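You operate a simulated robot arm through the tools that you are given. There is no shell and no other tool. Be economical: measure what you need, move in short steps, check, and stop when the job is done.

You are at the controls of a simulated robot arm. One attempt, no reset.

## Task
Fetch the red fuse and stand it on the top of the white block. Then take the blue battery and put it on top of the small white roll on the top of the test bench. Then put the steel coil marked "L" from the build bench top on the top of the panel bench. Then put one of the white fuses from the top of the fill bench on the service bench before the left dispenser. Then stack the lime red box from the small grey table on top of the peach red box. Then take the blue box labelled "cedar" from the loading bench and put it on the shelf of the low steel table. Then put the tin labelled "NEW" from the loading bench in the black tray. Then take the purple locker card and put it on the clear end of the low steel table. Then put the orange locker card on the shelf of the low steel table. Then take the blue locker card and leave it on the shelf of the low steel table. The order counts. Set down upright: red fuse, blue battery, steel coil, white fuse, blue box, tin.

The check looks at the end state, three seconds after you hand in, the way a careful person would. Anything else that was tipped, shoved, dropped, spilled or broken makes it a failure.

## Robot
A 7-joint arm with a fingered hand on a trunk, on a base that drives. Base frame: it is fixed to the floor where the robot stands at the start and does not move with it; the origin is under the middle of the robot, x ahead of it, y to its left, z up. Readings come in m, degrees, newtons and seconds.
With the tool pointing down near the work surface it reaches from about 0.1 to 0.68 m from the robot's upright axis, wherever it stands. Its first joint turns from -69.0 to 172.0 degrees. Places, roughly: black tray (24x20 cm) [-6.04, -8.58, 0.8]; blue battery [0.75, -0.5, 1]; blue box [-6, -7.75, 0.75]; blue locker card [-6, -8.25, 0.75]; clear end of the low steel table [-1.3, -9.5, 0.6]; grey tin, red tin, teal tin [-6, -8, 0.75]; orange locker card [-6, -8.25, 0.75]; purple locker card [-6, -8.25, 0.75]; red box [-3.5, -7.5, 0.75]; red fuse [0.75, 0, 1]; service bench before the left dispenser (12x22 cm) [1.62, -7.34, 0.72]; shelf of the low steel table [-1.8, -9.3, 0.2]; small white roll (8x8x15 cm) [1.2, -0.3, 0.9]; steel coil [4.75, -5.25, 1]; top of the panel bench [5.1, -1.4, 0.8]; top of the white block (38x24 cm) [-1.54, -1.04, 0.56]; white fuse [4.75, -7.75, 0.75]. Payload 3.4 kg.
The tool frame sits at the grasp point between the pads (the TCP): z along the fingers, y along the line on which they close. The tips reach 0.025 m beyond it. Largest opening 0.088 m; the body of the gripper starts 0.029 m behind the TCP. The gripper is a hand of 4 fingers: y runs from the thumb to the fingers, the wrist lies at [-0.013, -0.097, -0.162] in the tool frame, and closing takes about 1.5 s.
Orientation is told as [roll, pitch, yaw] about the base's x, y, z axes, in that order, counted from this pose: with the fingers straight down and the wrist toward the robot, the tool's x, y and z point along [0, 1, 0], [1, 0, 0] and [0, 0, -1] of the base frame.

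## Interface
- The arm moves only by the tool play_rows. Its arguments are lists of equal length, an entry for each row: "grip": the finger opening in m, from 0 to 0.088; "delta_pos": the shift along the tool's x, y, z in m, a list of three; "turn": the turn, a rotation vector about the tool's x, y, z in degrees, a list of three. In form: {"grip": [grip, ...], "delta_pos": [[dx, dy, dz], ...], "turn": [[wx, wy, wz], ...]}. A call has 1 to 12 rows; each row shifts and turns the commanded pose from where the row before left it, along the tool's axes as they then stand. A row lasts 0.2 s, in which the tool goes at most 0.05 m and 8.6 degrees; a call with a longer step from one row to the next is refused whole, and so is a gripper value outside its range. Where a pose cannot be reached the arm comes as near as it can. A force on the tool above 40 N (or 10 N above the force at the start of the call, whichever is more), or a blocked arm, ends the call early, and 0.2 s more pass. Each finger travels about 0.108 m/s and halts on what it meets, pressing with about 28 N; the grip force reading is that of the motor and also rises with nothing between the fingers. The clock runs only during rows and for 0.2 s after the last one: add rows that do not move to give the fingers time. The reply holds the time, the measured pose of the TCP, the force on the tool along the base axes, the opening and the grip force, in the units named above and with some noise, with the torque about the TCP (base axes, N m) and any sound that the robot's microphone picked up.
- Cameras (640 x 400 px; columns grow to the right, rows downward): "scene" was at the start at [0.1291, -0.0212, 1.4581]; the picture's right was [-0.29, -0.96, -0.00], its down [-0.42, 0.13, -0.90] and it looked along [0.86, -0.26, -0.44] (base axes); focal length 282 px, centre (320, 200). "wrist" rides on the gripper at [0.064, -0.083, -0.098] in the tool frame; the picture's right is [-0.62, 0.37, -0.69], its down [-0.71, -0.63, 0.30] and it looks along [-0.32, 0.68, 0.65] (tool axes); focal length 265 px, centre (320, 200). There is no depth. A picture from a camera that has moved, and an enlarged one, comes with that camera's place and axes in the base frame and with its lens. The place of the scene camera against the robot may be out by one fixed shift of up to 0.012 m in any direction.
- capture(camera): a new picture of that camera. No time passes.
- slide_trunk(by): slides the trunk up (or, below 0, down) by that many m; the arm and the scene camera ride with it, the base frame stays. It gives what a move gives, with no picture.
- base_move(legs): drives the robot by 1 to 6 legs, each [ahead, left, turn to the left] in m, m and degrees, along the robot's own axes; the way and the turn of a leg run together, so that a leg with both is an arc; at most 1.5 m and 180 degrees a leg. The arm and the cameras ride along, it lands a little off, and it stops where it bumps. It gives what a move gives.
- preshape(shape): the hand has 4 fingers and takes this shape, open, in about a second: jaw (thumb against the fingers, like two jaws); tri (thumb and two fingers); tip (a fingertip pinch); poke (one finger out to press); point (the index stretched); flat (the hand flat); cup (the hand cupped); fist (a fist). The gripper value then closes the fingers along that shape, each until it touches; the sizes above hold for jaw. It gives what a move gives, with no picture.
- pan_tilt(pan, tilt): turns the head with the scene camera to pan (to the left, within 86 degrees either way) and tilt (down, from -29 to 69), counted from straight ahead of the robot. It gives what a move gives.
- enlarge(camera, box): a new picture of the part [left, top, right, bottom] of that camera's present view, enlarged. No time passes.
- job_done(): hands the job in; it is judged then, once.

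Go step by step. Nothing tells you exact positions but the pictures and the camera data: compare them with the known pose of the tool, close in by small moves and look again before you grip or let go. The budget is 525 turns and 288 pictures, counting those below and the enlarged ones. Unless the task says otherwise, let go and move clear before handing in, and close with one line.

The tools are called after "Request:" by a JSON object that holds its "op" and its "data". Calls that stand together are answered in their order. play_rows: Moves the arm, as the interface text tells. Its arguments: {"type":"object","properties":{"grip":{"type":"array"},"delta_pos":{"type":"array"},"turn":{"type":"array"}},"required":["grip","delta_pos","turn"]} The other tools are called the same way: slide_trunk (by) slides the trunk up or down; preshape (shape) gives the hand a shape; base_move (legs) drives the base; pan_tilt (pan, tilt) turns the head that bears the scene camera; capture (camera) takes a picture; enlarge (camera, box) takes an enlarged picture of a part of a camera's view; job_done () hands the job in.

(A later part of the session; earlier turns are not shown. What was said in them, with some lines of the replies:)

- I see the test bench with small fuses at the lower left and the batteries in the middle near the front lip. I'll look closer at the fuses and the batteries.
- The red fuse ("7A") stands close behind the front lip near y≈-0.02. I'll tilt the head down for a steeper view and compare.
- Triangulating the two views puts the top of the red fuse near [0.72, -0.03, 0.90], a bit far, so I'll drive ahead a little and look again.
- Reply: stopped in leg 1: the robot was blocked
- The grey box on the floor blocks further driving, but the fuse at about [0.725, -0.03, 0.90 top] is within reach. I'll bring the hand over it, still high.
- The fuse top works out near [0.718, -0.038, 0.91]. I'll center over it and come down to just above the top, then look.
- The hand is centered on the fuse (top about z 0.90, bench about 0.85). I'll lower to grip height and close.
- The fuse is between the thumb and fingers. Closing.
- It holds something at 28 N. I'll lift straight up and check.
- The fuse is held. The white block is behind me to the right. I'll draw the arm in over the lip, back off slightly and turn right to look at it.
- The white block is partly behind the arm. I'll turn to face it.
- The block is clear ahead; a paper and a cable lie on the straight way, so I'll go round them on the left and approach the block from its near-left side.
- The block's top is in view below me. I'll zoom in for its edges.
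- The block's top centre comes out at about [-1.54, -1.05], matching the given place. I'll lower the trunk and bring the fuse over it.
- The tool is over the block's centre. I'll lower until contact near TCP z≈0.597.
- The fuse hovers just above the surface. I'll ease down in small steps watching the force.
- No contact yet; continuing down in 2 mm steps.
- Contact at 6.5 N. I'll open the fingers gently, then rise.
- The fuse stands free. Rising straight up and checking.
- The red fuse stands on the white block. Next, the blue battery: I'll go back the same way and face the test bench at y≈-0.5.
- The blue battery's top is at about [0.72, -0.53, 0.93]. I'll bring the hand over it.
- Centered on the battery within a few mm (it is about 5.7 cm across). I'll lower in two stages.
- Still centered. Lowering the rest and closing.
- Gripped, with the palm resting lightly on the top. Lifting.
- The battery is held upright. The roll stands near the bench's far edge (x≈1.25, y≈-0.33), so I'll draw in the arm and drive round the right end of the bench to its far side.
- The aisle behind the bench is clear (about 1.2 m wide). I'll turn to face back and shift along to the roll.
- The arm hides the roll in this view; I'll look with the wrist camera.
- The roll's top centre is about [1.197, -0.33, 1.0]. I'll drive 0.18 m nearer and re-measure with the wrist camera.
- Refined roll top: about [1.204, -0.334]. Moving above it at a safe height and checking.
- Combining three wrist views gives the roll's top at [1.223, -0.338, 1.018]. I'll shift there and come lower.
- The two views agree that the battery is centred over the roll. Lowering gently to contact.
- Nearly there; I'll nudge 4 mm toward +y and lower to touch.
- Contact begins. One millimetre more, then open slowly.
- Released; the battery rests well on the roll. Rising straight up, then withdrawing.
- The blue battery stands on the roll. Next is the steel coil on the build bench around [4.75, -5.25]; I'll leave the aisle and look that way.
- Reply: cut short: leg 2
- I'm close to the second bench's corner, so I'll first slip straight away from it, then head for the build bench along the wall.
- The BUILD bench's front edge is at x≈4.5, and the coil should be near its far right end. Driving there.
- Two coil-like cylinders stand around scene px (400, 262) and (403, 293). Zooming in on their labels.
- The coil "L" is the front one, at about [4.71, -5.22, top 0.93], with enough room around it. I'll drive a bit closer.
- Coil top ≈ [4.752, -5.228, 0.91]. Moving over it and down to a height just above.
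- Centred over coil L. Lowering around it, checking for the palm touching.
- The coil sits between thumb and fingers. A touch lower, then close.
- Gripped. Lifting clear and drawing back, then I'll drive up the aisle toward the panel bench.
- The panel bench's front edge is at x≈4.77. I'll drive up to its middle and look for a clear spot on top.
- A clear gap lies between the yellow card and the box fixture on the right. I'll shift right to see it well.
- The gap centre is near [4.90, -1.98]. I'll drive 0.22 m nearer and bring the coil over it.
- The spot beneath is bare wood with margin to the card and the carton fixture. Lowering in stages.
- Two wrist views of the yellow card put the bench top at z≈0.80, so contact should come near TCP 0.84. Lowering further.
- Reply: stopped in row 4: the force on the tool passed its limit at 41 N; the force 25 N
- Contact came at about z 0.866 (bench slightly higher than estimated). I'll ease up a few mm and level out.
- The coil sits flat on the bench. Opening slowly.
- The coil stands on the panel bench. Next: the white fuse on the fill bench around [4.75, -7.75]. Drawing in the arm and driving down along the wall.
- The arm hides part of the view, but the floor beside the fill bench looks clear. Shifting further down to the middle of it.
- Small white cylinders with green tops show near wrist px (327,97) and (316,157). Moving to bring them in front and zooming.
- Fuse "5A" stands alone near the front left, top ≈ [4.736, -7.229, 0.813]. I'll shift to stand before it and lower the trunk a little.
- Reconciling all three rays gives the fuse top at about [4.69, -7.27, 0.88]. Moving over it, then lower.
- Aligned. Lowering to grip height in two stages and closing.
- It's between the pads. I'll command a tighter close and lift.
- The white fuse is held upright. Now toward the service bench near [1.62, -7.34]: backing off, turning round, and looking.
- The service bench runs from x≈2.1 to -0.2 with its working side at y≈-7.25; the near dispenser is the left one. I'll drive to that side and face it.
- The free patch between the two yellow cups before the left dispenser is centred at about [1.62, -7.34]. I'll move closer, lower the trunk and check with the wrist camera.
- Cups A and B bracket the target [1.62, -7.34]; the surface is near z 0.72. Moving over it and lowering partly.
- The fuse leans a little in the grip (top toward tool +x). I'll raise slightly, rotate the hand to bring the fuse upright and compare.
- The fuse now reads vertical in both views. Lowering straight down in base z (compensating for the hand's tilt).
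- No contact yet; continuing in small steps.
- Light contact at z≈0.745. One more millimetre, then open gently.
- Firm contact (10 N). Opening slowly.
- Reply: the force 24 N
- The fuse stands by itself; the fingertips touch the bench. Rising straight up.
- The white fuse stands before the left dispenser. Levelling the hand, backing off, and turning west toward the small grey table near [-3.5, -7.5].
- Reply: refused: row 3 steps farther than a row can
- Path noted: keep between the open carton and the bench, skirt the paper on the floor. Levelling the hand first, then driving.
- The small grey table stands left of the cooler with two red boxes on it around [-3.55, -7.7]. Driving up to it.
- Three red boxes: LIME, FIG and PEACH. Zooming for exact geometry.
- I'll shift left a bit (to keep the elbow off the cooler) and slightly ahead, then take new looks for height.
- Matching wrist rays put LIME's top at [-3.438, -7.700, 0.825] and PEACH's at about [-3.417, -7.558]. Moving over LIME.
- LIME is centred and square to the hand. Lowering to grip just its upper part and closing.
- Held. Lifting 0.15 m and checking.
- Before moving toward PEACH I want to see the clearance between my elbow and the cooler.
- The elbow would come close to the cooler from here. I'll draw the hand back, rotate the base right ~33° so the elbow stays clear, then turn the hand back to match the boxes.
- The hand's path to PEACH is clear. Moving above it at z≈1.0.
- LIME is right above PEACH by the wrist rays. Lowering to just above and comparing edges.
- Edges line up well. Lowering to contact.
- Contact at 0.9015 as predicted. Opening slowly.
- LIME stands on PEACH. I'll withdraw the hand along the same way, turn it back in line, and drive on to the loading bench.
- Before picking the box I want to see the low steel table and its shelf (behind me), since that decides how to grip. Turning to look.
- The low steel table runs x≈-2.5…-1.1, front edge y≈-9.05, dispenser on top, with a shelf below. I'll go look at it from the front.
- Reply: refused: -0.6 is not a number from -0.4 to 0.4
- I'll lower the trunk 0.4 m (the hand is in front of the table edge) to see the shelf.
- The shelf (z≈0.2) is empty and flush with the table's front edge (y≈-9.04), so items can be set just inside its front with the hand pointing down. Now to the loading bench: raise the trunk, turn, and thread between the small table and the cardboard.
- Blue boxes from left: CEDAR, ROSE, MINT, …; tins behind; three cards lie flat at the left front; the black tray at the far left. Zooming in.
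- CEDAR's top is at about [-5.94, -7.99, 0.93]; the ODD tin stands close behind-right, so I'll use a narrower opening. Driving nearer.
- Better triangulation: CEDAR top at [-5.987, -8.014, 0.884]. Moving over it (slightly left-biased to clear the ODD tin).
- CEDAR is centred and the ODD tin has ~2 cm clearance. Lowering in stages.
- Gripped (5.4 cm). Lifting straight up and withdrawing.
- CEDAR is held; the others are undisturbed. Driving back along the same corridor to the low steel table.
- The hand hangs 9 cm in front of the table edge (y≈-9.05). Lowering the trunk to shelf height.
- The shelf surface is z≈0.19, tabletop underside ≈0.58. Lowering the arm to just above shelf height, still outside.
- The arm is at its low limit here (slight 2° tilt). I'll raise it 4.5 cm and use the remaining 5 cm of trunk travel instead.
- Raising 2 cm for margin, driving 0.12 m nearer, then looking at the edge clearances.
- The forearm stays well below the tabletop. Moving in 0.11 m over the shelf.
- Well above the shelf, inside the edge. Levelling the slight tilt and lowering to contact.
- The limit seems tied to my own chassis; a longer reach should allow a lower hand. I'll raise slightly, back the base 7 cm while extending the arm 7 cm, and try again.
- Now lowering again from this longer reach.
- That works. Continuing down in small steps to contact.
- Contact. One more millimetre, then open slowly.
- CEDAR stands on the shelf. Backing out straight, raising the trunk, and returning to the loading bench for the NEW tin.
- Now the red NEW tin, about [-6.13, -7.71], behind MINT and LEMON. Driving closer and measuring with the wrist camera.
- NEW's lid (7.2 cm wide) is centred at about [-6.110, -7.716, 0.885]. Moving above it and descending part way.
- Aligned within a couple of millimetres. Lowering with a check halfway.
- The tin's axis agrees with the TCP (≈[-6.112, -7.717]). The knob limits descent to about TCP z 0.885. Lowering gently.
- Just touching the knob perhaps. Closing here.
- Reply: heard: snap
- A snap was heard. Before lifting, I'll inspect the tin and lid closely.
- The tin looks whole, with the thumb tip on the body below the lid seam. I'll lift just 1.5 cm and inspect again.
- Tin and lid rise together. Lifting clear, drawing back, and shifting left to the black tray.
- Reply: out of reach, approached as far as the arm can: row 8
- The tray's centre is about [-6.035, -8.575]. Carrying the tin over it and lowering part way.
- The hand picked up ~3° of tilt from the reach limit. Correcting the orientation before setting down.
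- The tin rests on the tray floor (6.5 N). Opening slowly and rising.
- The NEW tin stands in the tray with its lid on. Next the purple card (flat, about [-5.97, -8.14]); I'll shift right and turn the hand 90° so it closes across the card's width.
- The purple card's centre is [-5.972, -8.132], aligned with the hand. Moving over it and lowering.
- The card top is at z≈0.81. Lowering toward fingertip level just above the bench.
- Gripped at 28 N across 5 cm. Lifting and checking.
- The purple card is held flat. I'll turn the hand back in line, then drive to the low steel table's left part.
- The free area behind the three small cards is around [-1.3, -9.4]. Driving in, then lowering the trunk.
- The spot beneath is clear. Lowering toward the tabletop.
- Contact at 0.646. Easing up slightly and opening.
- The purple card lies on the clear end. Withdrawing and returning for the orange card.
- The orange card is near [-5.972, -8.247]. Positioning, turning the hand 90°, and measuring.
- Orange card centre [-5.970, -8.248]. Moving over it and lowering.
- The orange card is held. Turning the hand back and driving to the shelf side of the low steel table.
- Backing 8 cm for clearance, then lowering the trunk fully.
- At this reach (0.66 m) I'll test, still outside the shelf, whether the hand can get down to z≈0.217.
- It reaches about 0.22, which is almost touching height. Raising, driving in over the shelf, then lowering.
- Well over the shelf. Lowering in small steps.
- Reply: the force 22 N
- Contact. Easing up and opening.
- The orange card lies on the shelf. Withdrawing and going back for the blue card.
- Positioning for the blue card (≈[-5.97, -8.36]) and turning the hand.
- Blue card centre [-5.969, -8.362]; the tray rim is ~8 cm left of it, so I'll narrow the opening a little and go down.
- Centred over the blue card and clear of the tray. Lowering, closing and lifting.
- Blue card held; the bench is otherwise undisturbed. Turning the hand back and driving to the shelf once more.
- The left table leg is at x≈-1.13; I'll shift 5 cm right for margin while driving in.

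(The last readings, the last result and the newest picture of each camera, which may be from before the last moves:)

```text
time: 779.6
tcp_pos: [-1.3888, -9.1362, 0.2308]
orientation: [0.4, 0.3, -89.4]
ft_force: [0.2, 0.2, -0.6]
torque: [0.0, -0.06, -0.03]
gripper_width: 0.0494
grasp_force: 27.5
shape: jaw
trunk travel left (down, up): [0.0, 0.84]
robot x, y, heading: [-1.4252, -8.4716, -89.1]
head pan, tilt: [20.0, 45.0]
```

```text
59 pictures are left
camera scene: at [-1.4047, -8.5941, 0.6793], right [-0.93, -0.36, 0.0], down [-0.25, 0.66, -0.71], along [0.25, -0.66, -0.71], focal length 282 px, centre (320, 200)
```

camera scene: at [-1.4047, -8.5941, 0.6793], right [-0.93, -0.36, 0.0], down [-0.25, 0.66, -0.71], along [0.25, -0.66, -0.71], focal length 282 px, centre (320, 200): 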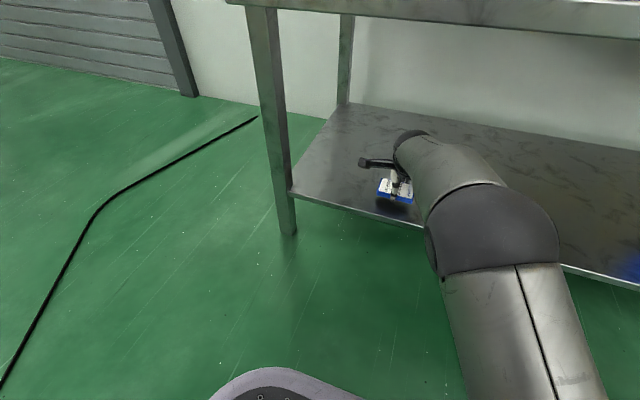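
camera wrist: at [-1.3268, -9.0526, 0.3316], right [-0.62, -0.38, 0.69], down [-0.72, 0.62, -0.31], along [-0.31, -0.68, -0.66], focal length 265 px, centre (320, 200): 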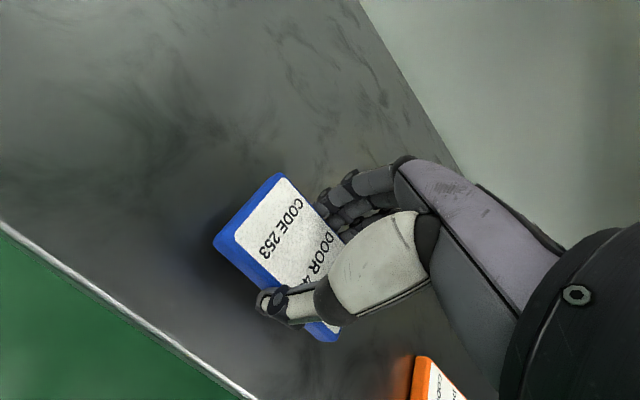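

Over the shelf, clear of the orange card. Lowering to contact near 0.205.

Request:
{"op": "play_rows", "data": {"grip": [0.04, 0.04, 0.04, 0.04], "delta_pos": [[0, 0.004, 0.008], [0, 0, 0.007], [0, 0, 0.003], [0, 0, 0]], "turn": [[0, 0, 0], [0, 0, 0], [0, 0, 0], [0, 0, 0]]}}

Request:
{"op": "play_rows", "data": {"grip": [0.04, 0.04, 0.04], "delta_pos": [[0, 0, 0.002], [0, 0, 0.002], [0, 0, 0]], "turn": [[0, 0, 0], [0, 0, 0], [0, 0, 0]]}}

Request:
{"op": "play_rows", "data": {"grip": [0.04, 0.04, 0.04], "delta_pos": [[0, 0, 0.002], [0, 0, 0.001], [0, 0, 0]], "turn": [[0, 0, 0], [0, 0, 0], [0, 0, 0]]}}

```text
time: 780.6
tcp_pos: [-1.3872, -9.1389, 0.2136]
orientation: [0.3, 0.3, -89.3]
ft_force: [-0.3, -0.6, 0.2]
torque: [-0.01, 0.01, 0.0]
gripper_width: 0.0495
grasp_force: 28.5
shape: jaw
trunk travel left (down, up): [0.0, 0.84]
robot x, y, heading: [-1.4239, -8.4736, -89.1]
head pan, tilt: [20.0, 45.0]
```

```text
time: 781.4
tcp_pos: [-1.3875, -9.1392, 0.2101]
orientation: [0.2, 0.3, -89.3]
ft_force: [0.2, 0.5, -0.5]
torque: [-0.03, 0.02, 0.0]
gripper_width: 0.0496
grasp_force: 27.9
shape: jaw
trunk travel left (down, up): [0.0, 0.84]
robot x, y, heading: [-1.4274, -8.4727, -89.2]
head pan, tilt: [20.0, 45.0]
```

```text
time: 782.2
tcp_pos: [-1.3872, -9.1401, 0.2079]
orientation: [0.3, 0.1, -89.2]
ft_force: [0.8, -0.8, 0.3]
torque: [-0.04, 0.01, 0.0]
gripper_width: 0.0495
grasp_force: 28.2
shape: jaw
trunk travel left (down, up): [0.0, 0.84]
robot x, y, heading: [-1.4248, -8.4723, -89.2]
head pan, tilt: [20.0, 45.0]
```

Request:
{"op": "play_rows", "data": {"grip": [0.04, 0.04, 0.04], "delta_pos": [[0, 0, 0.0015], [0, 0, 0.001], [0, 0, 0]], "turn": [[0, 0, 0], [0, 0, 0], [0, 0, 0]]}}

Request:
{"op": "play_rows", "data": {"grip": [0.04, 0.046, 0.05, 0.055, 0.06, 0.066, 0.074, 0.08, 0.08], "delta_pos": [[0, 0, 0], [0, 0, 0], [0, 0, 0], [0, 0, 0], [0, 0, 0], [0, 0, -0.001], [0, 0, -0.002], [0, 0, 0], [0, 0, 0]], "turn": [[0, 0, 0], [0, 0, 0], [0, 0, 0], [0, 0, 0], [0, 0, 0], [0, 0, 0], [0, 0, 0], [0, 0, 0], [0, 0, 0]]}}

Request:
{"op": "play_rows", "data": {"grip": [0.08, 0.08, 0.08, 0.08, 0.08], "delta_pos": [[0, 0, -0.01], [0, 0, -0.02], [0, 0, -0.03], [0, 0, -0.03], [0, 0, 0]], "turn": [[0, 0, 0], [0, 0, 0], [0, 0, 0], [0, 0, 0], [0, 0, 0]]}}

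Request:
{"op": "capture", "data": {"camera": "wrist"}}

```text
time: 783.0
tcp_pos: [-1.3875, -9.139, 0.2058]
orientation: [0.2, 0.0, -89.3]
ft_force: [-0.2, -1.8, 8.3]
torque: [-0.04, 0.0, 0.03]
gripper_width: 0.0493
grasp_force: 28.0
shape: jaw
trunk travel left (down, up): [0.0, 0.84]
robot x, y, heading: [-1.4276, -8.4722, -89.5]
head pan, tilt: [20.0, 45.0]
```

```text
time: 785.0
tcp_pos: [-1.389, -9.1387, 0.2074]
orientation: [0.3, 0.1, -89.3]
ft_force: [-0.2, -0.5, 1.4]
torque: [-0.03, 0.01, 0.03]
gripper_width: 0.0797
grasp_force: 0.1
shape: jaw
trunk travel left (down, up): [0.0, 0.84]
robot x, y, heading: [-1.423, -8.4762, -89.2]
head pan, tilt: [20.0, 45.0]
```

```text
time: 786.2
tcp_pos: [-1.3887, -9.1394, 0.2988]
orientation: [0.3, 0.2, -89.4]
ft_force: [0.7, -1.0, 0.1]
torque: [0.0, -0.02, 0.03]
gripper_width: 0.0797
grasp_force: 0.0
shape: jaw
trunk travel left (down, up): [0.0, 0.84]
robot x, y, heading: [-1.4249, -8.4754, -89.3]
head pan, tilt: [20.0, 45.0]
```

```text
58 pictures are left
camera wrist: at [-1.326, -9.0552, 0.3974], right [-0.62, -0.38, 0.69], down [-0.72, 0.62, -0.31], along [-0.31, -0.68, -0.66], focal length 265 px, centre (320, 200)
```

wrist: 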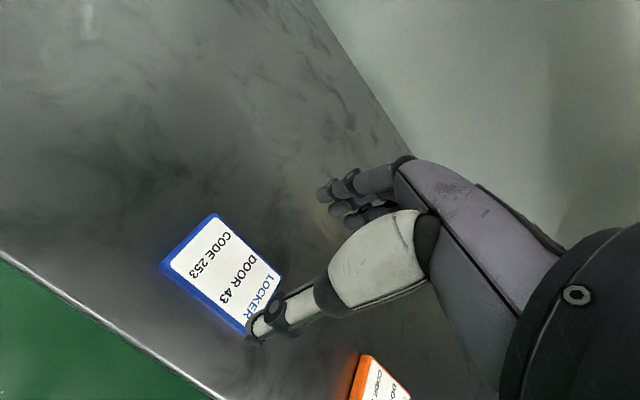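

The blue card lies on the shelf. Backing clear and taking a last look.

Request:
{"op": "base_move", "data": {"legs": [[-0.4, 0, 0]]}}

Request:
{"op": "slide_trunk", "data": {"by": 0.4}}

Request:
{"op": "pan_tilt", "data": {"pan": -20, "tilt": 40}}

Request:
{"op": "capture", "data": {"camera": "scene"}}

```text
time: 788.8
tcp_pos: [-1.3896, -8.7348, 0.2977]
orientation: [0.3, 0.2, -88.7]
ft_force: [-0.5, 0.3, 0.8]
torque: [0.0, 0.02, -0.02]
gripper_width: 0.0799
grasp_force: 0.0
shape: jaw
trunk travel left (down, up): [0.0, 0.84]
robot x, y, heading: [-1.4296, -8.0718, -88.8]
head pan, tilt: [20.0, 45.0]
```

```text
time: 792.6
tcp_pos: [-1.39, -8.7353, 0.6978]
orientation: [0.2, 0.2, -88.7]
ft_force: [-0.4, 0.0, 0.8]
torque: [0.02, 0.03, 0.0]
gripper_width: 0.0801
grasp_force: 0.1
shape: jaw
trunk travel left (down, up): [-0.4, 0.44]
robot x, y, heading: [-1.4301, -8.0721, -88.7]
head pan, tilt: [20.0, 45.0]
```

```text
time: 793.6
tcp_pos: [-1.3893, -8.7363, 0.6967]
orientation: [0.3, 0.1, -88.7]
ft_force: [-0.2, 0.4, 0.8]
torque: [-0.03, 0.06, 0.01]
gripper_width: 0.0798
grasp_force: 0.1
shape: jaw
trunk travel left (down, up): [-0.4, 0.44]
robot x, y, heading: [-1.4296, -8.0686, -88.6]
head pan, tilt: [-20.0, 40.0]
```

```text
57 pictures are left
camera scene: at [-1.4678, -8.1954, 1.0865], right [-0.95, 0.32, 0.0], down [0.21, 0.61, -0.77], along [-0.24, -0.73, -0.64], focal length 282 px, centre (320, 200)
```

scene: 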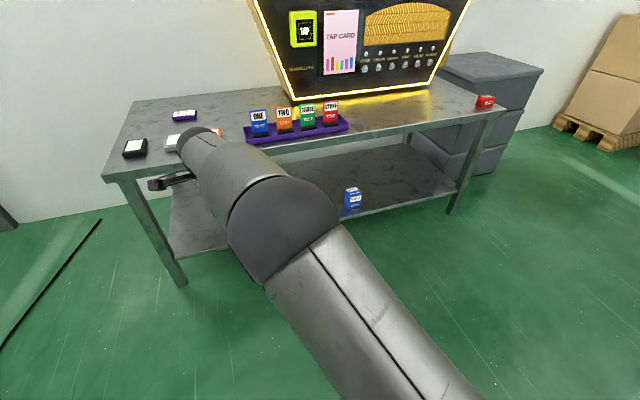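

The table and shelf look right: CEDAR is upright on the shelf, the cards are in place and the hand is clear. I'm handing in.

Request:
{"op": "job_done", "data": {}}

```text
The job is handed in.
```

All ten items are in their places, done in the order you gave, and I've handed the job in. There was one snap when I gripped the NEW tin; tin and lid lifted together and both looked intact afterwards.
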